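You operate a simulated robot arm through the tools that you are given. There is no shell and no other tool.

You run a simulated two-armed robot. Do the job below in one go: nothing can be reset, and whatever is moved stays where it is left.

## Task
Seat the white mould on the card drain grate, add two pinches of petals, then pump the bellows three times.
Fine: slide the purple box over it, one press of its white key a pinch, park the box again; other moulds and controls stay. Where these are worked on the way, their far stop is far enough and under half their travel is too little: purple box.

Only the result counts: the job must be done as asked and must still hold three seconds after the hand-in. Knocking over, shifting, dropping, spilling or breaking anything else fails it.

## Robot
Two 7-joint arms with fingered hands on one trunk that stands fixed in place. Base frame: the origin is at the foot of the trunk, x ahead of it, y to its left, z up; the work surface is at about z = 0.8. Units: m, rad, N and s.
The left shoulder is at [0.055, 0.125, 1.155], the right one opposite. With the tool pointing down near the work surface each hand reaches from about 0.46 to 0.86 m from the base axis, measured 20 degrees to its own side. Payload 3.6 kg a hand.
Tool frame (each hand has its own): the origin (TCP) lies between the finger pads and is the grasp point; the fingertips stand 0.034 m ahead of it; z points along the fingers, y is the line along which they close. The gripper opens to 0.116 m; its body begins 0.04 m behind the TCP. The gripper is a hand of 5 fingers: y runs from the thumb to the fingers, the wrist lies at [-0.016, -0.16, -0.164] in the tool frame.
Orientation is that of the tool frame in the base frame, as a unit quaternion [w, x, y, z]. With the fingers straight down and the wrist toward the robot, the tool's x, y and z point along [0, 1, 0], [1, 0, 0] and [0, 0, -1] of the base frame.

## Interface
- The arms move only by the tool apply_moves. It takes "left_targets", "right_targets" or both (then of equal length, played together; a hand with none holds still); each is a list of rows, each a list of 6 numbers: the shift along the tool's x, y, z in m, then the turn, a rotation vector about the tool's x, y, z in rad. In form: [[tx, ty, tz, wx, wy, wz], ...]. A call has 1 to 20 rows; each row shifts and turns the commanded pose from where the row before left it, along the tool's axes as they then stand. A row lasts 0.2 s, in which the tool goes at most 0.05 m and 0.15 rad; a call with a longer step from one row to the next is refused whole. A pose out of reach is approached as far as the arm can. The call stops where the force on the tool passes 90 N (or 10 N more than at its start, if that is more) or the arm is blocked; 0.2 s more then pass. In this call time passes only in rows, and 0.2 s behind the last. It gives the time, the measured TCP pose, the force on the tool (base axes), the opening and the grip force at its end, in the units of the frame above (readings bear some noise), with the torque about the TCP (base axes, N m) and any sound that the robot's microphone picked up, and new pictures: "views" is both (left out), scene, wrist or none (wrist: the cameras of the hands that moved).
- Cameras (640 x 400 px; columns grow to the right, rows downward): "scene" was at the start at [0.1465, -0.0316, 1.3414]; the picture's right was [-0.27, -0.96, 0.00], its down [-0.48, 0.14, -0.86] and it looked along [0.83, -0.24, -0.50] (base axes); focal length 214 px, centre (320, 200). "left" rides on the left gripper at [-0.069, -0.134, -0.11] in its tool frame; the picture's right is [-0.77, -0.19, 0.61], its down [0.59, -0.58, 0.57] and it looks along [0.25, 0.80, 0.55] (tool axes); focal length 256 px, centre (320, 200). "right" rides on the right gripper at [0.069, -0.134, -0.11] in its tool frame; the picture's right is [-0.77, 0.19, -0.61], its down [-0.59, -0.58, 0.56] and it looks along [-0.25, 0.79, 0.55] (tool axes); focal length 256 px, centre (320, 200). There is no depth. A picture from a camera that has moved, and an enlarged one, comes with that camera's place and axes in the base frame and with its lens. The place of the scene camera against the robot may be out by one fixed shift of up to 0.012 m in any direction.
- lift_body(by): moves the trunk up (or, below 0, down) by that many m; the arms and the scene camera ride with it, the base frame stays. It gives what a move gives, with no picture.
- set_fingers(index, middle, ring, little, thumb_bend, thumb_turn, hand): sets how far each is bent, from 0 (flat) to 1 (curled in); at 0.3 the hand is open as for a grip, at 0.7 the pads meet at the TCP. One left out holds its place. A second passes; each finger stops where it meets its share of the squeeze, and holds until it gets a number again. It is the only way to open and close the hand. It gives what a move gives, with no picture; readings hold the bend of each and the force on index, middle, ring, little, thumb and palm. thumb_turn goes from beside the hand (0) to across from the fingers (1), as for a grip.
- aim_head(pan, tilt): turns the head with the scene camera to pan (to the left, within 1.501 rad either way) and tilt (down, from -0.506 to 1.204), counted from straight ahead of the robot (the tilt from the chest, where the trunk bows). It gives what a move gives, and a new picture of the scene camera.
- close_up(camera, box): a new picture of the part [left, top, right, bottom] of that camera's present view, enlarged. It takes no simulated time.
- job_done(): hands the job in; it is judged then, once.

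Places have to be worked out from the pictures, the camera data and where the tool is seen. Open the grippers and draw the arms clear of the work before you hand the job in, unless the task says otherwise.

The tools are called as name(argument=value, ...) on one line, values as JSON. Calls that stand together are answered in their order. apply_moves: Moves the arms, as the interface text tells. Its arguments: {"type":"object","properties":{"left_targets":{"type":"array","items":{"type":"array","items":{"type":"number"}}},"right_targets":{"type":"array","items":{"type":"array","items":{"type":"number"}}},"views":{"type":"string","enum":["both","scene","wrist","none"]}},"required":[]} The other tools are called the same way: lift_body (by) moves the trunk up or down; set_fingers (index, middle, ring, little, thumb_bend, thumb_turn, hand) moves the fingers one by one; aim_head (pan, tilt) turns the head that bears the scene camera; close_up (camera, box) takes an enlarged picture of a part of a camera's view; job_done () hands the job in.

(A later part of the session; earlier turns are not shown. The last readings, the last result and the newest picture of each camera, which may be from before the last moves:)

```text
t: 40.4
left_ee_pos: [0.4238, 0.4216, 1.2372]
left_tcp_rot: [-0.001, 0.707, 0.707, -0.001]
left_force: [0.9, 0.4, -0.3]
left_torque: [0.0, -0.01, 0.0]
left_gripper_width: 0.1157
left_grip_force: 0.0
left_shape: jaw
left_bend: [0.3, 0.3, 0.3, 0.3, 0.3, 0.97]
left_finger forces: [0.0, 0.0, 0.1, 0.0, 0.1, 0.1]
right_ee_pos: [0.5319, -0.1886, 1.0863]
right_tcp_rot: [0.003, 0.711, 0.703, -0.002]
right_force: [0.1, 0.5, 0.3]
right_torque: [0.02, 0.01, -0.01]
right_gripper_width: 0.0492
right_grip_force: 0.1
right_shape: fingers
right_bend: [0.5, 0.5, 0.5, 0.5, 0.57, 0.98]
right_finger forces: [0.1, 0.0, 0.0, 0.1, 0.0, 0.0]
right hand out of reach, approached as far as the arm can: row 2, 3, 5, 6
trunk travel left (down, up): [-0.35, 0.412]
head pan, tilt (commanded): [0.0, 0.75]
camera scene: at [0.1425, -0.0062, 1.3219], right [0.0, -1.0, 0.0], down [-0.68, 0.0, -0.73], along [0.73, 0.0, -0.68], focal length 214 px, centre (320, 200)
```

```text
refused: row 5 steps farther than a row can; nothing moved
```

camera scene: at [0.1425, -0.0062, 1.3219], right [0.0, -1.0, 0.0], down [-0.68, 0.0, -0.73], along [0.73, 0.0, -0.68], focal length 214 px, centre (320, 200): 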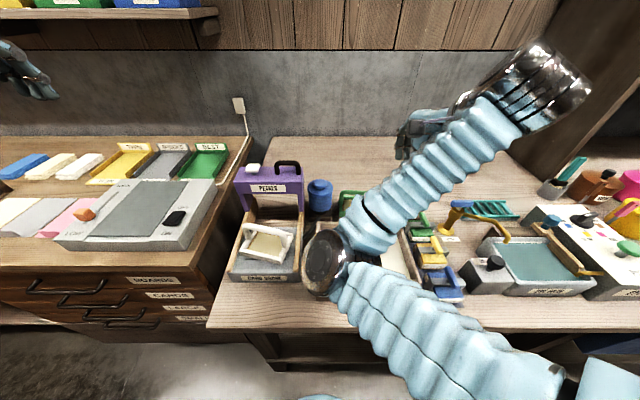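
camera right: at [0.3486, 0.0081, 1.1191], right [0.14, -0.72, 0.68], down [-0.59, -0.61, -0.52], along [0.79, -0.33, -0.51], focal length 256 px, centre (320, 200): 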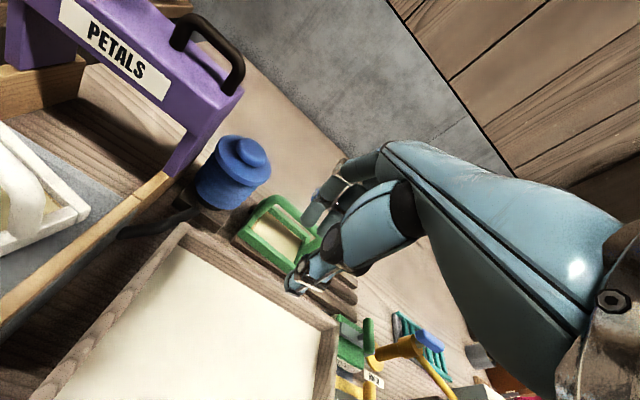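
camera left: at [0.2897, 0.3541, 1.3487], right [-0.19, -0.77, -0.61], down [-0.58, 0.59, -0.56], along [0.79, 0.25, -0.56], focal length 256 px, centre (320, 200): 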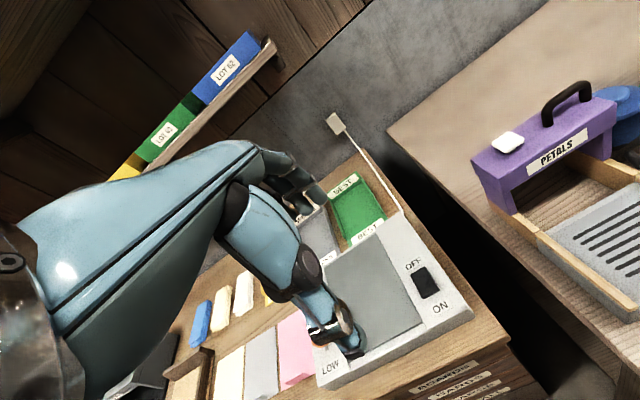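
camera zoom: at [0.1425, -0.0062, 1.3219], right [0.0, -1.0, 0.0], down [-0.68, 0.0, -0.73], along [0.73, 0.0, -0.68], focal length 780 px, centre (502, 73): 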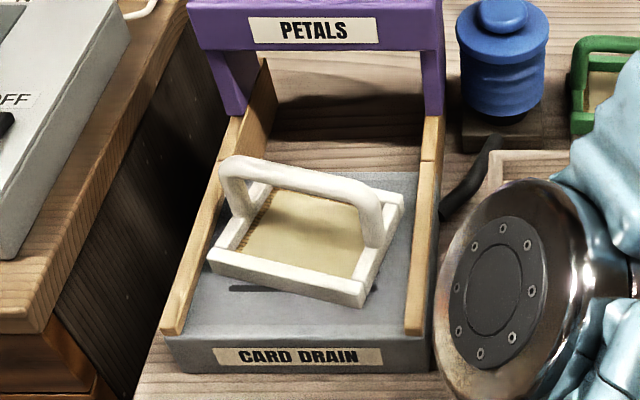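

apply_moves(right_targets=[[-0.03, 0.012, -0.006, 0, 0, 0], [-0.035, 0.012, -0.006, 0, 0, 0], [-0.035, 0.012, -0.006, 0, 0, 0], [-0.035, 0.012, -0.006, 0, 0, 0], [-0.035, 0.012, -0.006, 0, 0, 0]], left_targets=[[-0.03, 0, 0, 0, 0, 0], [-0.04, 0, 0, 0, 0, 0], [-0.04, 0.005, 0.01, 0, 0, 0], [-0.04, 0.005, 0.02, 0, 0, 0], [-0.035, 0.005, 0.025, 0, 0, 0]], views="both")

```text
t: 41.6
left_ee_pos: [0.4425, 0.2325, 1.181]
left_tcp_rot: [0.0, 0.707, 0.707, -0.001]
left_force: [0.3, -0.5, 0.5]
left_torque: [0.01, 0.03, 0.02]
left_gripper_width: 0.1157
left_grip_force: 0.1
left_shape: jaw
left_bend: [0.3, 0.3, 0.3, 0.3, 0.3, 0.97]
left_finger forces: [0.0, 0.0, 0.0, 0.0, 0.0, 0.0]
right_ee_pos: [0.5897, -0.3567, 1.1122]
right_tcp_rot: [-0.003, 0.706, 0.708, 0.001]
right_force: [0.1, -0.2, -0.3]
right_torque: [0.02, 0.03, 0.06]
right_gripper_width: 0.0492
right_grip_force: 0.0
right_shape: fingers
right_bend: [0.5, 0.5, 0.5, 0.5, 0.57, 0.98]
right_finger forces: [0.0, 0.0, 0.1, 0.0, 0.0, 0.0]
trunk travel left (down, up): [-0.35, 0.412]
head pan, tilt (commanded): [0.0, 0.75]
camera scene: at [0.1441, -0.0089, 1.3216], right [0.0, -1.0, 0.0], down [-0.68, 0.0, -0.73], along [0.73, 0.0, -0.68], focal length 214 px, centre (320, 200)
camera right: at [0.4555, -0.2883, 1.2235], right [0.19, -0.77, 0.61], down [-0.58, -0.59, -0.57], along [0.79, -0.24, -0.56], focal length 256 px, centre (320, 200)
camera left: at [0.3082, 0.1646, 1.2933], right [-0.19, -0.77, -0.61], down [-0.58, 0.59, -0.56], along [0.79, 0.25, -0.56], focal length 256 px, centre (320, 200)
```

scene: 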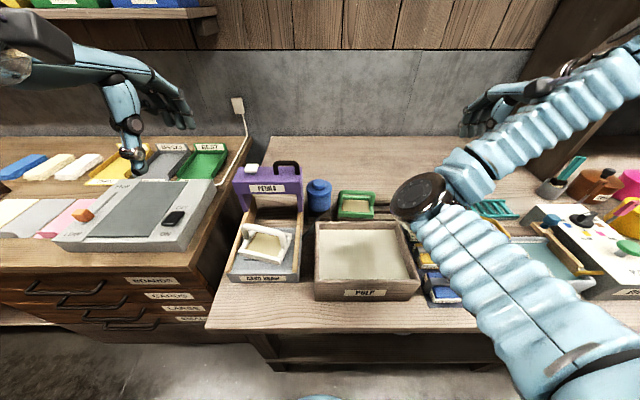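
right: 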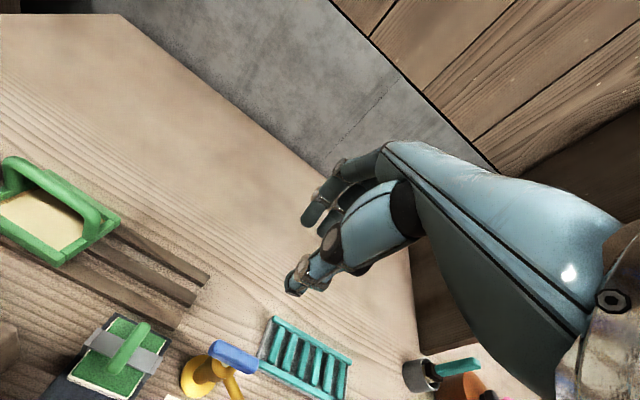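
left: 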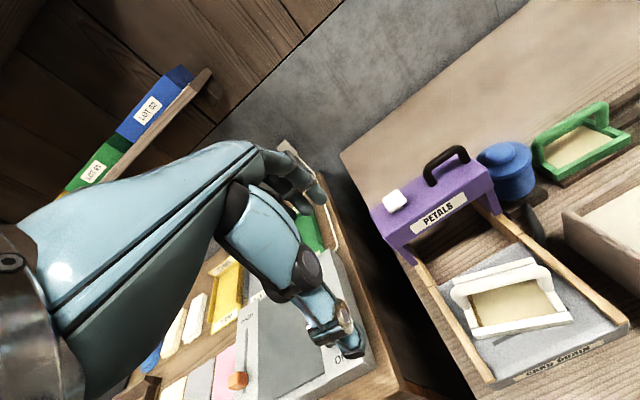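

The left camera now has an unobstructed view of the tray. I'll measure the mould and the slots in it.

close_up(camera="left", box=[410, 220, 640, 390])

close_up(camera="scene", box=[225, 180, 315, 290])

```text
2.35 times, centred on (525, 305) of left
camera zoom: at [0.3082, 0.1646, 1.2933], right [-0.19, -0.77, -0.61], down [-0.58, 0.59, -0.56], along [0.79, 0.25, -0.56], focal length 602 px, centre (-162, -47)
```

zoom: 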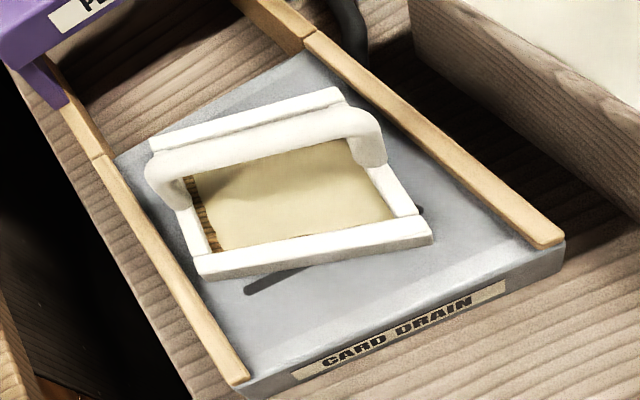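

```text
3.64 times, centred on (270, 235) of scene
camera zoom: at [0.1441, -0.0089, 1.3216], right [0.0, -1.0, 0.0], down [-0.68, 0.0, -0.73], along [0.73, 0.0, -0.68], focal length 780 px, centre (502, 73)
```

zoom: 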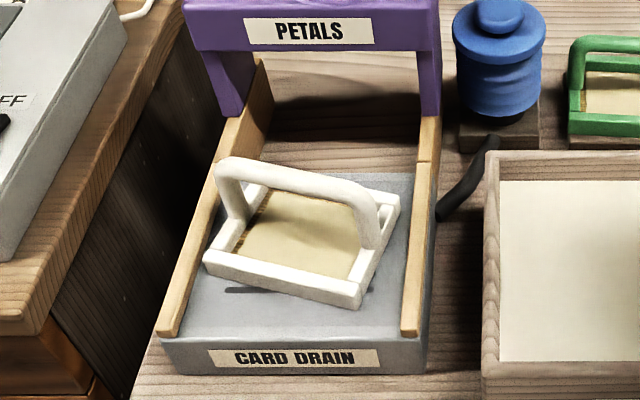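

From this view the mould's centre (0.471, 0.136) is within 3 mm of the slot centre (0.470, 0.133); only the 15° yaw remains. I'll bring the left hand above the bar.

apply_moves(left_targets=[[-0.0194, 0.0056, 0.036, 0, 0, 0], [-0.0194, 0.0056, 0.036, 0, 0, 0], [-0.0194, 0.0056, 0.036, 0, 0, 0], [-0.0194, 0.0056, 0.036, 0, 0, 0], [-0.0194, 0.0056, 0.036, 0, 0, 0]], views="none")

set_fingers(hand="left", index=0.42, middle=0.42, ring=0.42, little=0.42, thumb_bend=0.45)

close_up(camera="left", box=[240, 160, 520, 380])

close_up(camera="scene", box=[205, 140, 335, 290])

```text
t: 42.8
left_ee_pos: [0.4722, 0.1502, 0.9994]
left_tcp_rot: [-0.001, 0.706, 0.708, 0.0]
left_force: [0.3, -0.4, 0.3]
left_torque: [-0.02, -0.02, -0.02]
left_gripper_width: 0.116
left_grip_force: 0.0
left_shape: jaw
left_bend: [0.3, 0.3, 0.3, 0.3, 0.3, 0.97]
left_finger forces: [0.0, 0.0, 0.1, 0.0, 0.0, 0.0]
left hand out of reach, approached as far as the arm can: row 3, 4
right_ee_pos: [0.5896, -0.3534, 1.1128]
right_tcp_rot: [-0.001, 0.706, 0.709, -0.002]
right_force: [0.0, 0.3, 0.1]
right_torque: [0.01, 0.02, 0.03]
right_gripper_width: 0.0491
right_grip_force: 0.1
right_shape: fingers
right_bend: [0.5, 0.5, 0.5, 0.5, 0.57, 0.98]
right_finger forces: [0.0, 0.1, 0.0, 0.0, 0.0, 0.1]
trunk travel left (down, up): [-0.35, 0.412]
head pan, tilt (commanded): [0.0, 0.75]
```

```text
t: 43.8
left_ee_pos: [0.4717, 0.1495, 0.9995]
left_tcp_rot: [0.0, 0.706, 0.708, -0.001]
left_force: [-0.5, 1.0, 0.4]
left_torque: [0.03, -0.02, 0.02]
left_gripper_width: 0.0788
left_grip_force: 0.0
left_shape: fingers
left_bend: [0.42, 0.42, 0.42, 0.42, 0.45, 0.97]
left_finger forces: [0.0, 0.1, 0.0, 0.0, 0.0, 0.0]
right_ee_pos: [0.5878, -0.3539, 1.1133]
right_tcp_rot: [-0.002, 0.707, 0.707, 0.001]
right_force: [0.6, 0.4, 0.5]
right_torque: [-0.03, -0.04, -0.02]
right_gripper_width: 0.0491
right_grip_force: 0.1
right_shape: fingers
right_bend: [0.5, 0.5, 0.5, 0.5, 0.57, 0.98]
right_finger forces: [0.0, 0.0, 0.1, 0.1, 0.0, 0.0]
trunk travel left (down, up): [-0.35, 0.412]
head pan, tilt (commanded): [0.0, 0.75]
```

```text
1.82 times, centred on (380, 270) of left
camera zoom: at [0.3374, 0.0801, 1.1109], right [-0.19, -0.77, -0.61], down [-0.58, 0.59, -0.56], along [0.79, 0.25, -0.55], focal length 465 px, centre (211, 73)
```

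zoom: 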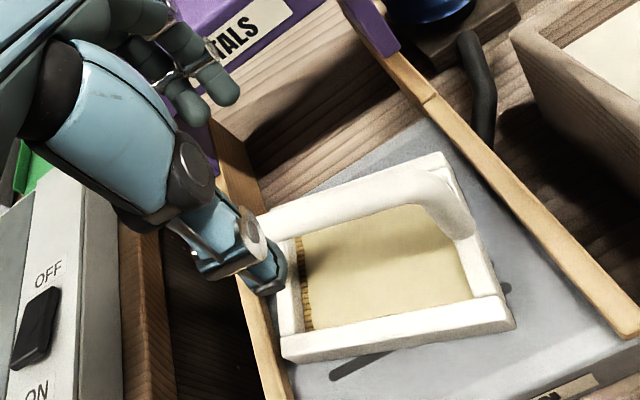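

```text
2.67 times, centred on (270, 215) of scene
camera zoom: at [0.1424, -0.0068, 1.3219], right [0.0, -1.0, 0.0], down [-0.68, 0.0, -0.73], along [0.73, 0.0, -0.68], focal length 572 px, centre (453, 160)
```

zoom: 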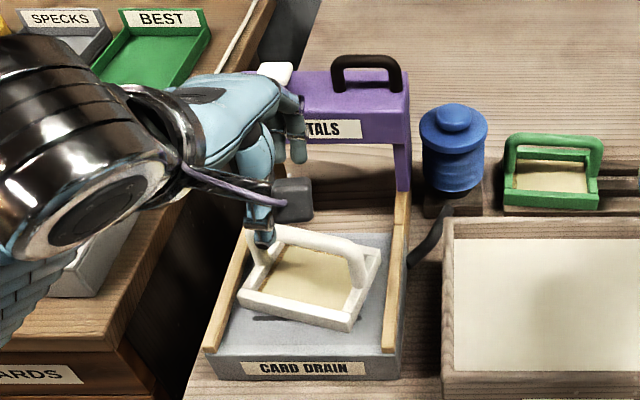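

The left hand is at (0.472, 0.150, 1.0), 1.4 cm short of the planned y. I'll shift it right and lower toward the bar.

apply_moves(left_targets=[[-0.007, 0, 0.02, 0, 0, 0], [-0.007, 0, 0.025, 0, 0, 0], [0, 0, 0.02, 0, 0, 0]], views="none")

close_up(camera="left", box=[240, 160, 520, 380])

close_up(camera="scene", box=[205, 140, 335, 290])

```text
t: 44.6
left_ee_pos: [0.4731, 0.1345, 0.936]
left_tcp_rot: [0.0, 0.706, 0.708, -0.001]
left_force: [0.2, -0.1, -0.2]
left_torque: [0.01, 0.03, 0.02]
left_gripper_width: 0.079
left_grip_force: 0.0
left_shape: fingers
left_bend: [0.42, 0.42, 0.42, 0.42, 0.45, 0.97]
left_finger forces: [0.1, 0.1, 0.0, 0.0, 0.0, 0.0]
right_ee_pos: [0.5883, -0.3542, 1.1125]
right_tcp_rot: [-0.003, 0.706, 0.708, 0.0]
right_force: [-0.4, 0.5, -0.2]
right_torque: [-0.01, -0.02, 0.01]
right_gripper_width: 0.0489
right_grip_force: 0.0
right_shape: fingers
right_bend: [0.5, 0.5, 0.5, 0.5, 0.57, 0.98]
right_finger forces: [0.1, 0.1, 0.0, 0.1, 0.0, 0.0]
trunk travel left (down, up): [-0.35, 0.412]
head pan, tilt (commanded): [0.0, 0.75]
```

```text
1.82 times, centred on (380, 270) of left
camera zoom: at [0.3386, 0.0656, 1.048], right [-0.19, -0.77, -0.61], down [-0.58, 0.59, -0.57], along [0.79, 0.25, -0.55], focal length 465 px, centre (211, 73)
```

zoom: 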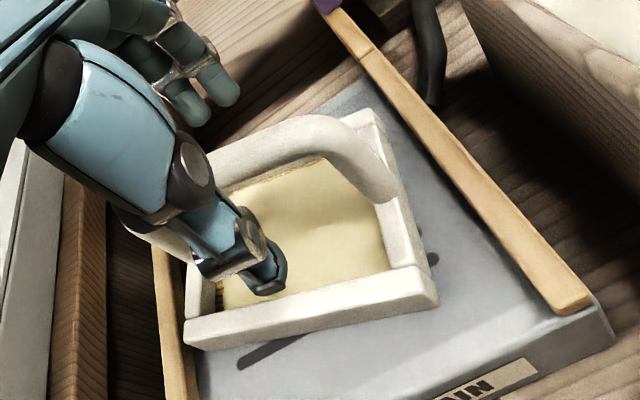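

```text
2.67 times, centred on (270, 215) of scene
camera zoom: at [0.1423, -0.0067, 1.3219], right [0.0, -1.0, 0.0], down [-0.68, 0.0, -0.73], along [0.73, 0.0, -0.68], focal length 572 px, centre (453, 160)
```

zoom: 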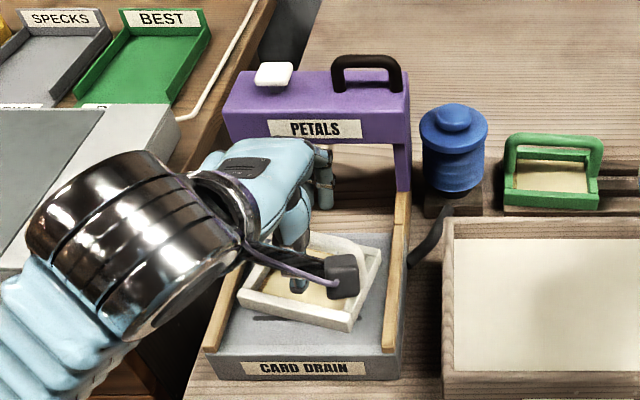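

The left hand is centred over the bar. I'll lower to z≈0.918 and begin closing in small steps.

apply_moves(left_targets=[[0, 0, 0.01, 0, 0, 0], [0, 0, 0.008, 0, 0, 0]], views="none")

set_fingers(hand="left", index=0.56, middle=0.56, ring=0.56, little=0.56, thumb_bend=0.58)

close_up(camera="left", box=[240, 160, 520, 380])

close_up(camera="scene", box=[225, 180, 315, 290])

```text
t: 45.2
left_ee_pos: [0.4724, 0.1356, 0.917]
left_tcp_rot: [0.0, 0.706, 0.708, 0.0]
left_force: [0.4, 0.4, -0.2]
left_torque: [-0.01, 0.01, -0.03]
left_gripper_width: 0.0788
left_grip_force: 0.1
left_shape: fingers
left_bend: [0.42, 0.42, 0.42, 0.42, 0.45, 0.97]
left_finger forces: [0.1, 0.1, 0.0, 0.1, 0.0, 0.1]
right_ee_pos: [0.5876, -0.3536, 1.1147]
right_tcp_rot: [-0.002, 0.706, 0.709, 0.0]
right_force: [0.1, 0.4, 0.1]
right_torque: [0.0, -0.04, -0.01]
right_gripper_width: 0.0491
right_grip_force: 0.1
right_shape: fingers
right_bend: [0.5, 0.5, 0.5, 0.5, 0.57, 0.98]
right_finger forces: [0.0, 0.0, 0.0, 0.1, 0.0, 0.1]
trunk travel left (down, up): [-0.35, 0.412]
head pan, tilt (commanded): [0.0, 0.75]
```

```text
t: 46.2
left_ee_pos: [0.4723, 0.135, 0.9184]
left_tcp_rot: [-0.001, 0.706, 0.708, 0.0]
left_force: [-0.4, -0.3, -0.5]
left_torque: [0.02, 0.0, 0.02]
left_gripper_width: 0.0411
left_grip_force: 0.2
left_shape: fingers
left_bend: [0.56, 0.56, 0.56, 0.56, 0.57, 0.97]
left_finger forces: [0.0, 0.1, 0.1, 0.0, 0.0, 0.0]
right_ee_pos: [0.5891, -0.354, 1.1131]
right_tcp_rot: [-0.003, 0.707, 0.708, 0.0]
right_force: [-0.2, 0.3, -0.4]
right_torque: [-0.03, -0.01, -0.06]
right_gripper_width: 0.0492
right_grip_force: 0.1
right_shape: fingers
right_bend: [0.5, 0.5, 0.5, 0.5, 0.57, 0.98]
right_finger forces: [0.0, 0.0, 0.0, 0.0, 0.0, 0.0]
trunk travel left (down, up): [-0.35, 0.412]
head pan, tilt (commanded): [0.0, 0.75]
```

```text
1.82 times, centred on (380, 270) of left
camera zoom: at [0.3385, 0.0653, 1.0291], right [-0.19, -0.77, -0.61], down [-0.58, 0.59, -0.56], along [0.79, 0.25, -0.55], focal length 465 px, centre (211, 73)
```

zoom: 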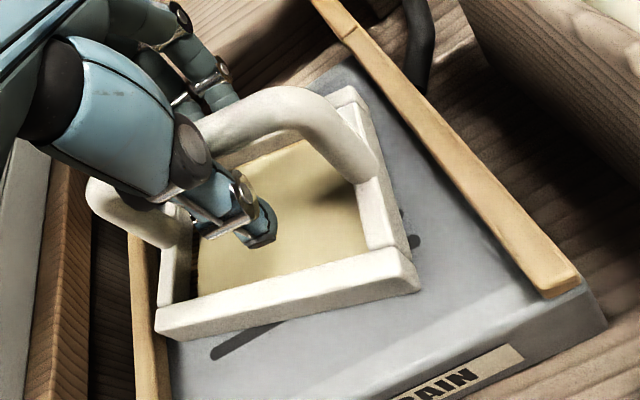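

```text
3.64 times, centred on (270, 235) of scene
camera zoom: at [0.1424, -0.0069, 1.3219], right [0.0, -1.0, 0.0], down [-0.68, 0.0, -0.73], along [0.73, 0.0, -0.68], focal length 780 px, centre (502, 73)
```

zoom: 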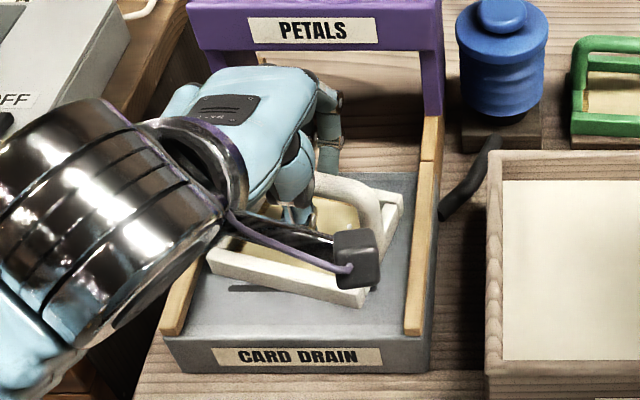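

The fingers straddle the bar without touching. I'll close a little more to begin turning the mould counter-clockwise.

set_fingers(hand="left", index=0.6, middle=0.62, ring=0.65, little=0.65, thumb_bend=0.64)

close_up(camera="left", box=[240, 160, 520, 380])

close_up(camera="scene", box=[225, 180, 315, 290])

```text
t: 47.2
left_ee_pos: [0.4726, 0.1347, 0.9174]
left_tcp_rot: [-0.001, 0.706, 0.708, -0.001]
left_force: [0.6, 0.0, 0.2]
left_torque: [0.03, -0.01, 0.02]
left_gripper_width: 0.0249
left_grip_force: 0.1
left_shape: fingers
left_bend: [0.6, 0.62, 0.65, 0.65, 0.64, 0.97]
left_finger forces: [0.0, 0.0, 0.0, 0.1, 0.2, 0.0]
right_ee_pos: [0.5889, -0.3535, 1.1133]
right_tcp_rot: [-0.003, 0.706, 0.709, 0.0]
right_force: [0.4, 0.0, 0.9]
right_torque: [0.0, 0.02, 0.04]
right_gripper_width: 0.049
right_grip_force: 0.0
right_shape: fingers
right_bend: [0.5, 0.5, 0.5, 0.5, 0.57, 0.98]
right_finger forces: [0.0, 0.0, 0.0, 0.0, 0.0, 0.1]
trunk travel left (down, up): [-0.35, 0.412]
head pan, tilt (commanded): [0.0, 0.75]
```

```text
1.82 times, centred on (380, 270) of left
camera zoom: at [0.3385, 0.0654, 1.029], right [-0.19, -0.77, -0.61], down [-0.58, 0.59, -0.56], along [0.79, 0.25, -0.55], focal length 465 px, centre (211, 73)
```

zoom: 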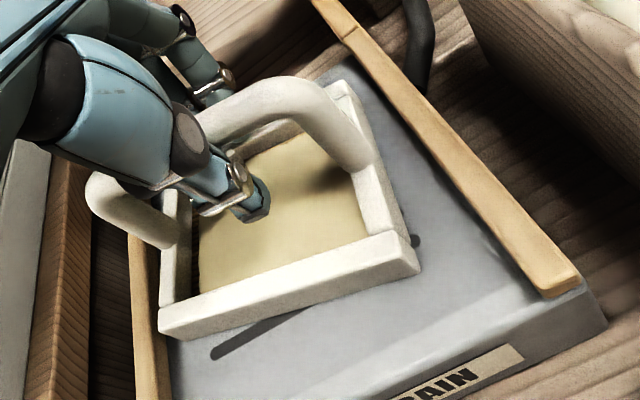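

```text
3.64 times, centred on (270, 235) of scene
camera zoom: at [0.1424, -0.0068, 1.3219], right [0.0, -1.0, 0.0], down [-0.68, 0.0, -0.73], along [0.73, 0.0, -0.68], focal length 780 px, centre (502, 73)
```

zoom: 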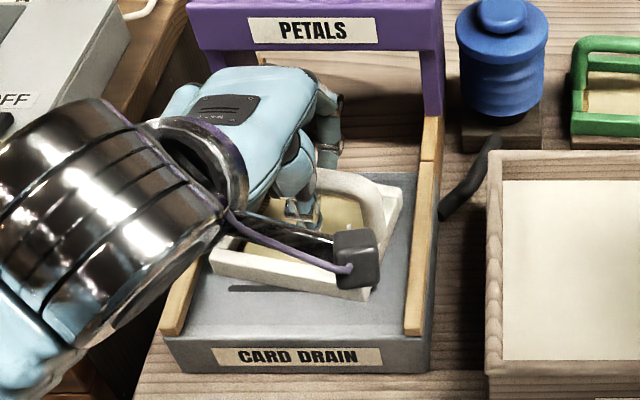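

It is turning the right way. I'll keep closing ring and little a bit further.

set_fingers(hand="left", index=0.6, middle=0.64, ring=0.7, little=0.71, thumb_bend=0.66)

close_up(camera="left", box=[240, 160, 520, 380])

close_up(camera="scene", box=[225, 180, 315, 290])

```text
t: 48.2
left_ee_pos: [0.4732, 0.1344, 0.9182]
left_tcp_rot: [-0.001, 0.706, 0.708, 0.0]
left_force: [-0.3, 0.6, -0.3]
left_torque: [0.01, 0.01, 0.0]
left_gripper_width: 0.0222
left_grip_force: 0.2
left_shape: fingers
left_bend: [0.6, 0.64, 0.7, 0.71, 0.66, 0.97]
left_finger forces: [0.1, 0.0, 0.0, 0.1, 0.1, 0.0]
right_ee_pos: [0.5886, -0.3539, 1.1129]
right_tcp_rot: [-0.003, 0.706, 0.708, 0.0]
right_force: [0.4, -0.3, 0.1]
right_torque: [-0.01, -0.02, 0.05]
right_gripper_width: 0.0491
right_grip_force: 0.0
right_shape: fingers
right_bend: [0.5, 0.5, 0.5, 0.5, 0.57, 0.98]
right_finger forces: [0.0, 0.0, 0.0, 0.0, 0.0, 0.1]
trunk travel left (down, up): [-0.35, 0.412]
head pan, tilt (commanded): [0.0, 0.75]
```

```text
1.82 times, centred on (380, 270) of left
camera zoom: at [0.3385, 0.0654, 1.029], right [-0.19, -0.77, -0.61], down [-0.58, 0.59, -0.56], along [0.79, 0.25, -0.55], focal length 465 px, centre (211, 73)
```

zoom: 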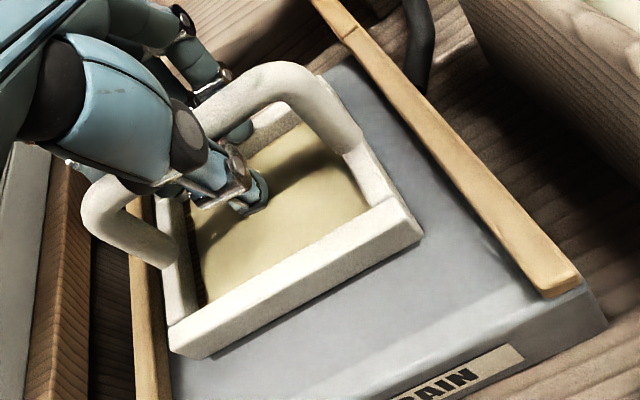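

```text
3.64 times, centred on (270, 235) of scene
camera zoom: at [0.1424, -0.0068, 1.3219], right [0.0, -1.0, 0.0], down [-0.68, 0.0, -0.73], along [0.73, 0.0, -0.68], focal length 780 px, centre (502, 73)
```

zoom: 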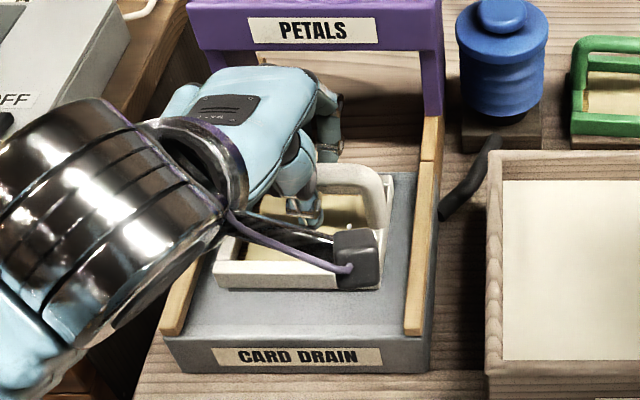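

The front edge is now parallel to the tray. I'll open to a no-contact bend and look.

set_fingers(hand="left", index=0.55, middle=0.55, ring=0.55, little=0.55, thumb_bend=0.55)

close_up(camera="left", box=[240, 160, 520, 380])

close_up(camera="scene", box=[225, 180, 315, 290])

```text
t: 49.2
left_ee_pos: [0.4718, 0.1358, 0.9178]
left_tcp_rot: [-0.001, 0.707, 0.708, 0.0]
left_force: [-0.7, -0.5, 1.3]
left_torque: [0.02, 0.01, 0.02]
left_gripper_width: 0.0439
left_grip_force: 0.0
left_shape: fingers
left_bend: [0.55, 0.55, 0.55, 0.55, 0.55, 0.97]
left_finger forces: [0.0, 0.1, 0.0, 0.0, 0.1, 0.0]
right_ee_pos: [0.5887, -0.3536, 1.1126]
right_tcp_rot: [-0.002, 0.706, 0.708, 0.0]
right_force: [0.4, -0.2, 0.1]
right_torque: [0.03, 0.01, -0.02]
right_gripper_width: 0.0491
right_grip_force: 0.0
right_shape: fingers
right_bend: [0.5, 0.5, 0.5, 0.5, 0.57, 0.98]
right_finger forces: [0.1, 0.0, 0.0, 0.0, 0.1, 0.0]
trunk travel left (down, up): [-0.35, 0.412]
head pan, tilt (commanded): [0.0, 0.75]
```

```text
1.82 times, centred on (380, 270) of left
camera zoom: at [0.3385, 0.0654, 1.029], right [-0.19, -0.77, -0.61], down [-0.58, 0.59, -0.56], along [0.79, 0.25, -0.55], focal length 465 px, centre (211, 73)
```

zoom: 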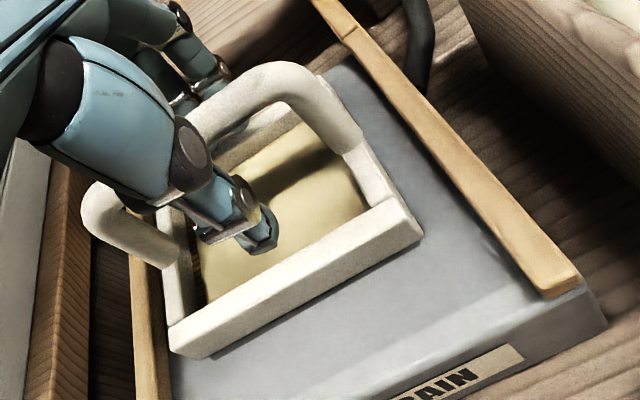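

```text
3.64 times, centred on (270, 235) of scene
camera zoom: at [0.1424, -0.0068, 1.3219], right [0.0, -1.0, 0.0], down [-0.68, 0.0, -0.73], along [0.73, 0.0, -0.68], focal length 780 px, centre (502, 73)
```

zoom: 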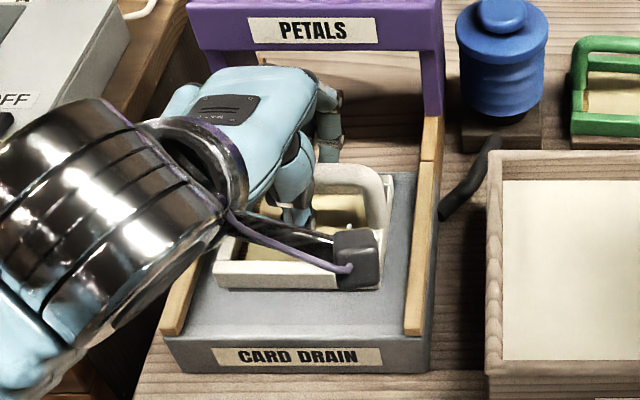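

The mould is square and undisturbed. I'll open the hand to the width it came in with, then raise the trunk to lift the hand straight off.

set_fingers(hand="left", index=0.44, middle=0.44, ring=0.44, little=0.44, thumb_bend=0.45)

close_up(camera="left", box=[240, 160, 520, 380])

```text
t: 50.2
left_ee_pos: [0.4729, 0.1352, 0.9168]
left_tcp_rot: [-0.001, 0.707, 0.708, -0.001]
left_force: [0.9, 0.0, -0.8]
left_torque: [-0.02, 0.0, 0.01]
left_gripper_width: 0.0751
left_grip_force: 0.0
left_shape: fingers
left_bend: [0.44, 0.44, 0.44, 0.44, 0.45, 0.97]
left_finger forces: [0.0, 0.0, 0.0, 0.0, 0.1, 0.0]
right_ee_pos: [0.5883, -0.3528, 1.1131]
right_tcp_rot: [-0.003, 0.706, 0.708, 0.0]
right_force: [-0.1, -0.1, -0.2]
right_torque: [0.0, -0.01, -0.02]
right_gripper_width: 0.0493
right_grip_force: 0.1
right_shape: fingers
right_bend: [0.5, 0.5, 0.5, 0.5, 0.57, 0.98]
right_finger forces: [0.0, 0.0, 0.1, 0.1, 0.0, 0.0]
trunk travel left (down, up): [-0.35, 0.412]
head pan, tilt (commanded): [0.0, 0.75]
```

```text
1.82 times, centred on (380, 270) of left
camera zoom: at [0.3385, 0.0654, 1.029], right [-0.19, -0.77, -0.61], down [-0.58, 0.59, -0.56], along [0.79, 0.25, -0.55], focal length 465 px, centre (211, 73)
```

zoom: 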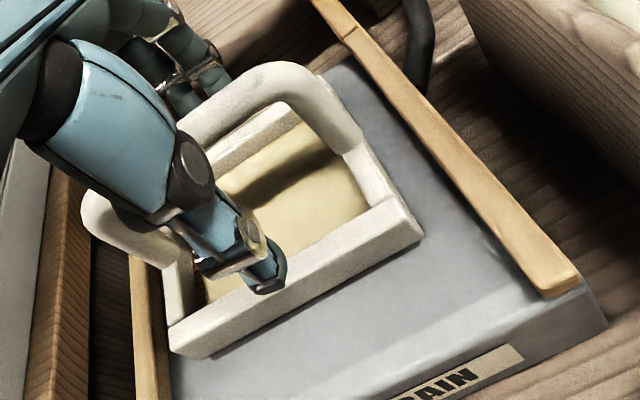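

All clear of the mould. Raising the trunk 5 cm first, then checking.

lift_body(by=0.05)

close_up(camera="left", box=[240, 160, 520, 380])

close_up(camera="scene", box=[205, 140, 335, 290])

```text
t: 51.1
left_ee_pos: [0.4733, 0.1356, 0.9685]
left_tcp_rot: [-0.001, 0.707, 0.708, -0.001]
left_force: [-0.2, -0.2, -0.5]
left_torque: [0.05, 0.05, 0.03]
left_gripper_width: 0.0752
left_grip_force: 0.1
left_shape: fingers
left_bend: [0.44, 0.44, 0.44, 0.44, 0.45, 0.97]
left_finger forces: [0.1, 0.0, 0.0, 0.0, 0.0, 0.0]
right_ee_pos: [0.5895, -0.3514, 1.1613]
right_tcp_rot: [-0.004, 0.706, 0.708, 0.0]
right_force: [0.2, -0.9, 0.7]
right_torque: [-0.01, -0.03, 0.01]
right_gripper_width: 0.0494
right_grip_force: 0.0
right_shape: fingers
right_bend: [0.5, 0.5, 0.5, 0.5, 0.57, 0.98]
right_finger forces: [0.1, 0.1, 0.0, 0.0, 0.0, 0.0]
trunk travel left (down, up): [-0.4, 0.362]
head pan, tilt (commanded): [0.0, 0.75]
```

```text
1.82 times, centred on (380, 270) of left
camera zoom: at [0.3385, 0.0659, 1.08], right [-0.19, -0.77, -0.61], down [-0.58, 0.59, -0.56], along [0.79, 0.25, -0.56], focal length 465 px, centre (211, 73)
```

zoom: 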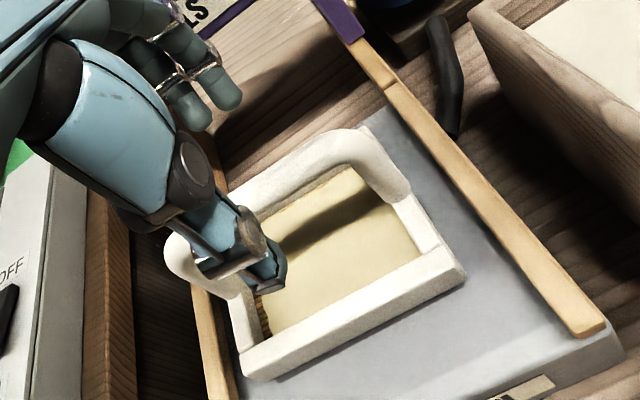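

```text
2.67 times, centred on (270, 215) of scene
camera zoom: at [0.1282, -0.007, 1.3725], right [0.0, -1.0, 0.0], down [-0.68, 0.0, -0.73], along [0.73, 0.0, -0.68], focal length 572 px, centre (453, 160)
```

zoom: 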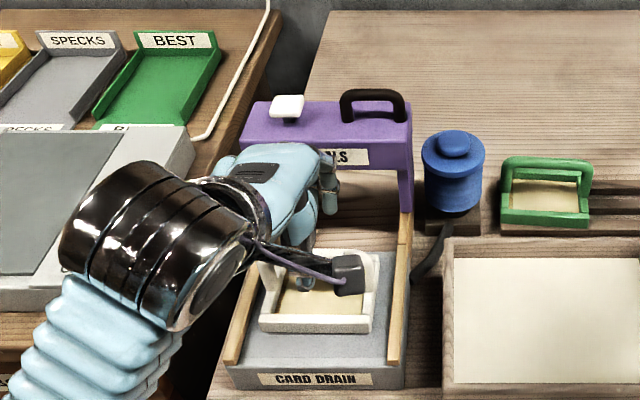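

The mould stays put, square on the grate. I'll raise the trunk another 20 cm, which gives the arms more room for working the box.

lift_body(by=0.2)

aim_head(pan=0.1, tilt=0.95)

```text
t: 53.3
left_ee_pos: [0.4723, 0.1348, 1.1681]
left_tcp_rot: [-0.001, 0.707, 0.707, 0.0]
left_force: [0.2, -0.5, -0.2]
left_torque: [0.02, -0.02, -0.01]
left_gripper_width: 0.075
left_grip_force: 0.1
left_shape: fingers
left_bend: [0.44, 0.44, 0.44, 0.44, 0.45, 0.97]
left_finger forces: [0.1, 0.1, 0.1, 0.1, 0.2, 0.0]
right_ee_pos: [0.5889, -0.3513, 1.3617]
right_tcp_rot: [-0.004, 0.706, 0.708, 0.002]
right_force: [-0.9, 0.6, -0.1]
right_torque: [-0.05, -0.03, -0.03]
right_gripper_width: 0.0493
right_grip_force: 0.2
right_shape: fingers
right_bend: [0.5, 0.5, 0.5, 0.5, 0.57, 0.98]
right_finger forces: [0.0, 0.1, 0.1, 0.0, 0.1, 0.0]
trunk travel left (down, up): [-0.6, 0.162]
head pan, tilt (commanded): [0.0, 0.75]
```

```text
t: 54.0
left_ee_pos: [0.4728, 0.1359, 1.1695]
left_tcp_rot: [-0.001, 0.706, 0.708, 0.0]
left_force: [-0.2, -0.1, -0.4]
left_torque: [0.0, -0.03, 0.02]
left_gripper_width: 0.0753
left_grip_force: 0.3
left_shape: fingers
left_bend: [0.44, 0.44, 0.44, 0.44, 0.45, 0.97]
left_finger forces: [0.0, 0.0, 0.0, 0.0, 0.1, 0.0]
right_ee_pos: [0.5878, -0.3518, 1.3615]
right_tcp_rot: [-0.003, 0.706, 0.708, -0.001]
right_force: [0.4, 0.1, -0.1]
right_torque: [-0.02, 0.04, 0.03]
right_gripper_width: 0.0493
right_grip_force: 0.0
right_shape: fingers
right_bend: [0.5, 0.5, 0.5, 0.5, 0.57, 0.98]
right_finger forces: [0.1, 0.0, 0.0, 0.0, 0.0, 0.0]
trunk travel left (down, up): [-0.6, 0.162]
head pan, tilt (commanded): [0.099, 0.949]
camera scene: at [0.0883, 0.0002, 1.5583], right [0.1, -0.99, 0.0], down [-0.81, -0.08, -0.58], along [0.58, 0.06, -0.81], focal length 214 px, centre (320, 200)
```

scene: 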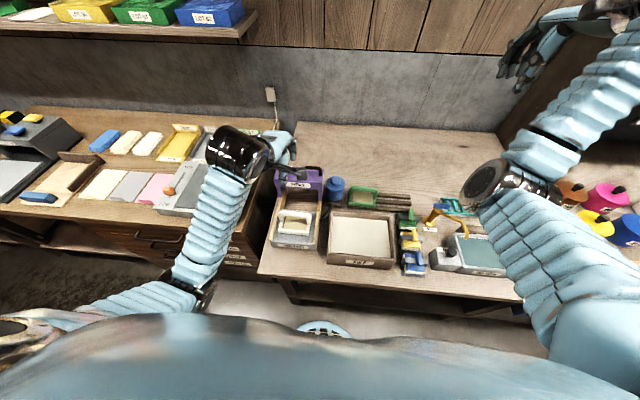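

The trunk is up and both hands are clear. I'll look at the box and mould through the left camera from here to refine the handle position.

close_up(camera="left", box=[300, 140, 560, 380])

close_up(camera="scene", box=[250, 140, 360, 260])

```text
1.67 times, centred on (430, 260) of left
camera zoom: at [0.338, 0.0659, 1.2803], right [-0.19, -0.77, -0.61], down [-0.58, 0.59, -0.56], along [0.79, 0.25, -0.55], focal length 427 px, centre (137, 100)
```

zoom: 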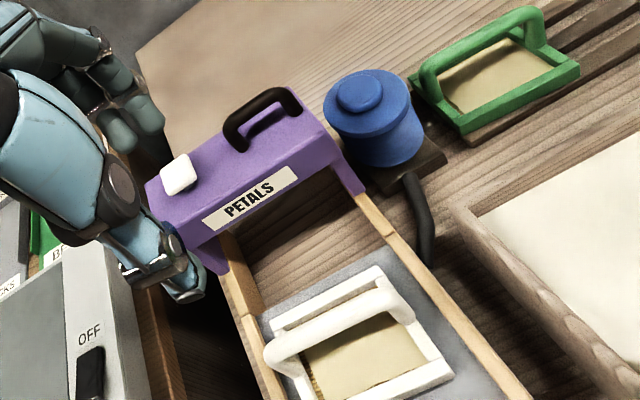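

```text
3.33 times, centred on (305, 200) of scene
camera zoom: at [0.0883, 0.0002, 1.5583], right [0.1, -0.99, 0.0], down [-0.81, -0.08, -0.58], along [0.58, 0.06, -0.81], focal length 715 px, centre (370, 200)
```

zoom: 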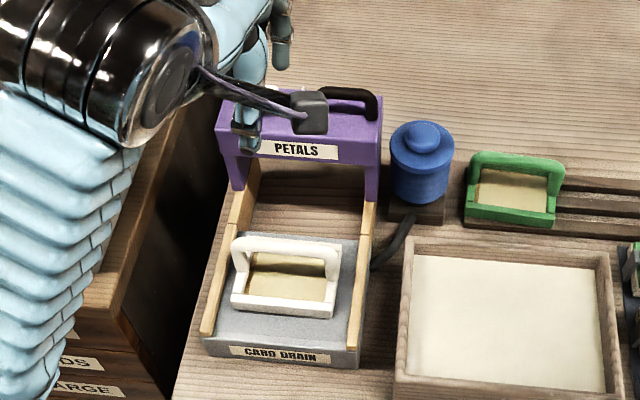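

The mould now sits square and centred on the grate. The box handle bar runs y≈0.05–0.11 at x≈0.59, z≈1.02; I'll bring the left hand above it.

set_fingers(hand="left", index=0.42, middle=0.42, ring=0.42, little=0.3, thumb_bend=0.42)

apply_moves(left_targets=[[-0.016, 0.03, 0.0, 0, 0, 0], [-0.016, 0.03, 0.015, 0, 0, 0], [-0.016, 0.03, 0.017, 0, 0, 0], [-0.016, 0.03, 0.018, 0, 0, 0]], views="both")

close_up(camera="left", box=[240, 160, 480, 360])

close_up(camera="scene", box=[250, 110, 360, 230])

```text
t: 55.0
left_ee_pos: [0.4739, 0.1349, 1.1679]
left_tcp_rot: [0.0, 0.707, 0.708, -0.001]
left_force: [0.1, 0.4, 0.4]
left_torque: [0.01, 0.02, -0.01]
left_gripper_width: 0.0826
left_grip_force: 0.0
left_shape: fingers
left_bend: [0.42, 0.42, 0.42, 0.3, 0.42, 0.97]
left_finger forces: [0.1, 0.0, 0.0, 0.0, 0.0, 0.0]
right_ee_pos: [0.589, -0.3511, 1.3635]
right_tcp_rot: [-0.003, 0.707, 0.707, -0.001]
right_force: [0.7, 0.0, 0.2]
right_torque: [-0.01, -0.01, -0.01]
right_gripper_width: 0.0493
right_grip_force: 0.1
right_shape: fingers
right_bend: [0.5, 0.5, 0.5, 0.5, 0.57, 0.98]
right_finger forces: [0.0, 0.1, 0.0, 0.0, 0.0, 0.0]
trunk travel left (down, up): [-0.6, 0.162]
head pan, tilt (commanded): [0.099, 0.949]
```

```text
t: 56.0
left_ee_pos: [0.5936, 0.07, 1.1191]
left_tcp_rot: [-0.001, 0.707, 0.707, 0.0]
left_force: [-0.4, 0.3, -0.2]
left_torque: [0.01, 0.02, 0.01]
left_gripper_width: 0.0824
left_grip_force: 0.0
left_shape: fingers
left_bend: [0.42, 0.42, 0.42, 0.3, 0.42, 0.97]
left_finger forces: [0.1, 0.1, 0.1, 0.1, 0.0, 0.1]
right_ee_pos: [0.5904, -0.3528, 1.3603]
right_tcp_rot: [-0.003, 0.707, 0.708, 0.0]
right_force: [-0.2, 0.0, 1.3]
right_torque: [0.01, 0.04, 0.01]
right_gripper_width: 0.0493
right_grip_force: 0.1
right_shape: fingers
right_bend: [0.5, 0.5, 0.5, 0.5, 0.57, 0.98]
right_finger forces: [0.1, 0.0, 0.0, 0.0, 0.0, 0.1]
trunk travel left (down, up): [-0.6, 0.162]
head pan, tilt (commanded): [0.099, 0.949]
camera scene: at [0.0895, -0.0011, 1.5582], right [0.1, -1.0, 0.0], down [-0.81, -0.08, -0.58], along [0.58, 0.06, -0.81], focal length 214 px, centre (320, 200)
camera left: at [0.4593, 0.0001, 1.2302], right [-0.19, -0.77, -0.61], down [-0.58, 0.59, -0.56], along [0.79, 0.25, -0.55], focal length 256 px, centre (320, 200)
```

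scene: 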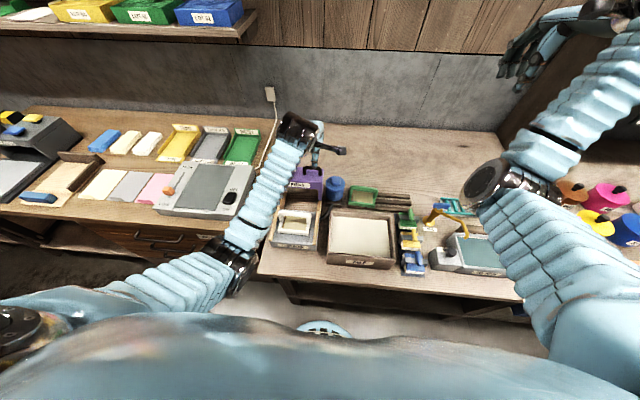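
left: 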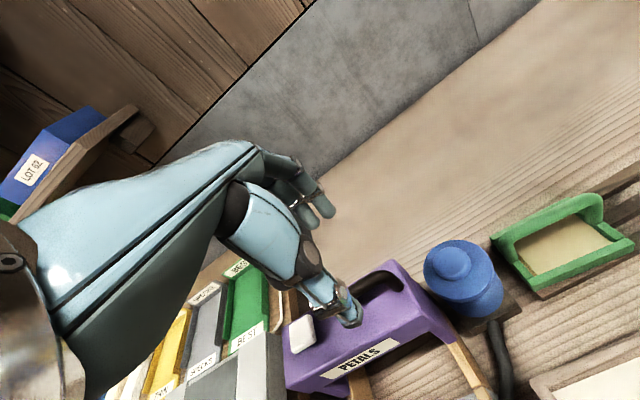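

```text
2.00 times, centred on (360, 260) of left
camera zoom: at [0.4593, 0.0001, 1.2302], right [-0.19, -0.77, -0.61], down [-0.58, 0.59, -0.56], along [0.79, 0.25, -0.55], focal length 512 px, centre (240, 80)
```

zoom: 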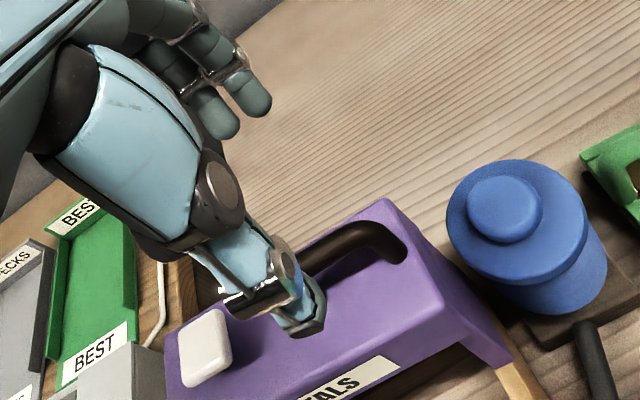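

```text
3.33 times, centred on (305, 170) of scene
camera zoom: at [0.0895, -0.0011, 1.5582], right [0.1, -1.0, 0.0], down [-0.81, -0.08, -0.58], along [0.58, 0.06, -0.81], focal length 715 px, centre (370, 300)
```

zoom: 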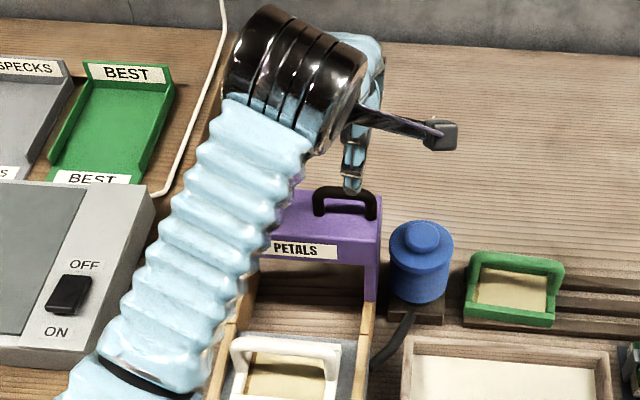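

The handle's right post is at about (0.598, 0.055). I'll shift 4 mm forward and descend over the bar to z≈1.045.

apply_moves(left_targets=[[0, 0.004, 0.025, 0, 0, 0], [0, 0, 0.025, 0, 0, 0], [0, 0, 0.015, 0, 0, 0], [0, 0, 0.009, 0, 0, 0]], views="none")

close_up(camera="left", box=[240, 160, 480, 360])

close_up(camera="scene", box=[260, 110, 350, 230])

close_up(camera="right", box=[0, 0, 320, 200])

```text
t: 57.0
left_ee_pos: [0.5968, 0.0725, 1.0441]
left_tcp_rot: [0.0, 0.706, 0.708, -0.001]
left_force: [-0.8, 0.2, -0.2]
left_torque: [-0.01, -0.02, 0.01]
left_gripper_width: 0.0827
left_grip_force: 0.0
left_shape: fingers
left_bend: [0.42, 0.42, 0.42, 0.3, 0.42, 0.97]
left_finger forces: [0.0, 0.0, 0.0, 0.1, 0.0, 0.0]
right_ee_pos: [0.5895, -0.3512, 1.3625]
right_tcp_rot: [-0.002, 0.706, 0.708, 0.001]
right_force: [0.3, 0.2, -0.3]
right_torque: [0.0, 0.03, -0.02]
right_gripper_width: 0.0495
right_grip_force: 0.0
right_shape: fingers
right_bend: [0.5, 0.5, 0.5, 0.5, 0.57, 0.98]
right_finger forces: [0.1, 0.1, 0.1, 0.0, 0.0, 0.1]
trunk travel left (down, up): [-0.6, 0.162]
head pan, tilt (commanded): [0.099, 0.949]
```

```text
2.00 times, centred on (360, 260) of left
camera zoom: at [0.462, 0.0029, 1.1559], right [-0.19, -0.77, -0.61], down [-0.58, 0.59, -0.56], along [0.79, 0.25, -0.55], focal length 512 px, centre (240, 80)
```

zoom: 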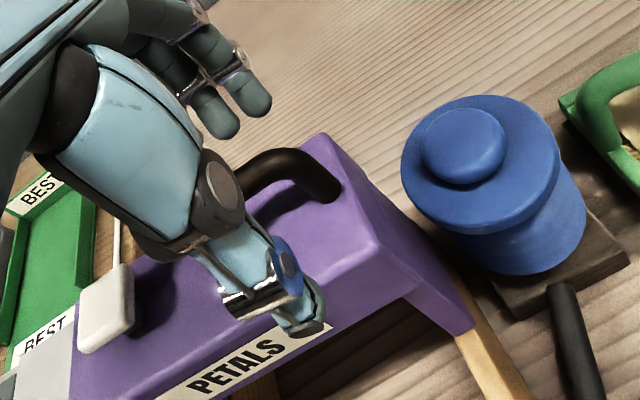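

```text
3.33 times, centred on (305, 170) of scene
camera zoom: at [0.0884, 0.0, 1.5583], right [0.1, -0.99, 0.0], down [-0.81, -0.08, -0.58], along [0.58, 0.06, -0.81], focal length 715 px, centre (370, 300)
```

zoom: 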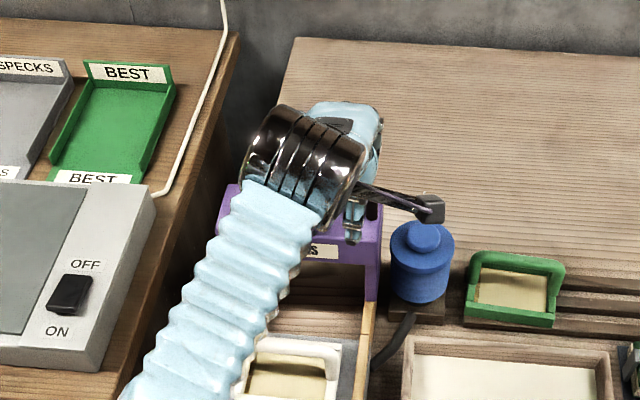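

```text
2.00 times, centred on (160, 100) of right
camera zoom: at [0.4545, -0.2829, 1.4735], right [0.19, -0.77, 0.61], down [-0.58, -0.59, -0.57], along [0.79, -0.24, -0.56], focal length 512 px, centre (640, 400)
```

zoom: 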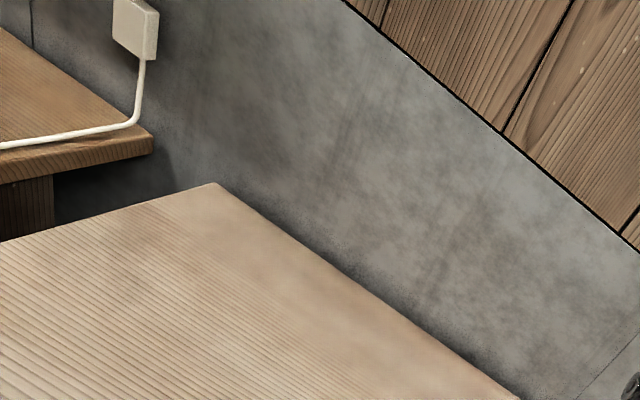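

The thumb is in front of the bar and the fingers behind it. I'll close gently to cage the bar.

set_fingers(hand="left", index=0.6, middle=0.6, ring=0.55, little=0.35, thumb_bend=0.6)

close_up(camera="left", box=[240, 160, 480, 360])

```text
t: 58.0
left_ee_pos: [0.5962, 0.0719, 1.0453]
left_tcp_rot: [-0.001, 0.706, 0.708, 0.0]
left_force: [1.2, -1.0, 0.5]
left_torque: [-0.02, -0.04, 0.0]
left_gripper_width: 0.031
left_grip_force: 0.5
left_shape: fingers
left_bend: [0.6, 0.6, 0.55, 0.35, 0.6, 0.97]
left_finger forces: [0.3, 0.3, 0.0, 0.0, 0.0, 0.0]
right_ee_pos: [0.5889, -0.3507, 1.3632]
right_tcp_rot: [-0.003, 0.706, 0.708, 0.0]
right_force: [0.8, 0.6, 0.5]
right_torque: [-0.04, 0.02, 0.02]
right_gripper_width: 0.049
right_grip_force: 0.1
right_shape: fingers
right_bend: [0.5, 0.5, 0.5, 0.5, 0.57, 0.98]
right_finger forces: [0.0, 0.0, 0.0, 0.0, 0.0, 0.0]
trunk travel left (down, up): [-0.6, 0.162]
head pan, tilt (commanded): [0.099, 0.949]
```

```text
2.00 times, centred on (360, 260) of left
camera zoom: at [0.462, 0.0029, 1.1562], right [-0.19, -0.77, -0.61], down [-0.58, 0.59, -0.56], along [0.79, 0.25, -0.55], focal length 512 px, centre (240, 80)
```

zoom: 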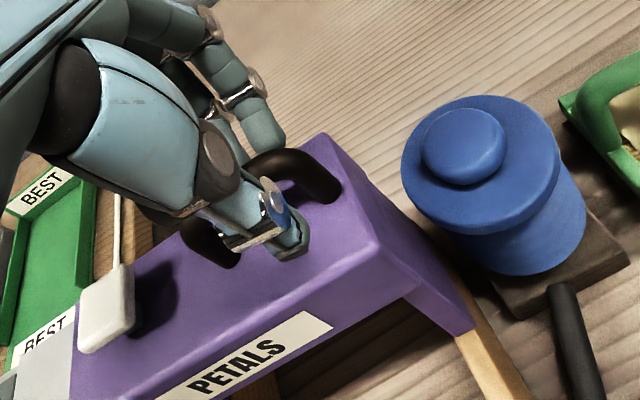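

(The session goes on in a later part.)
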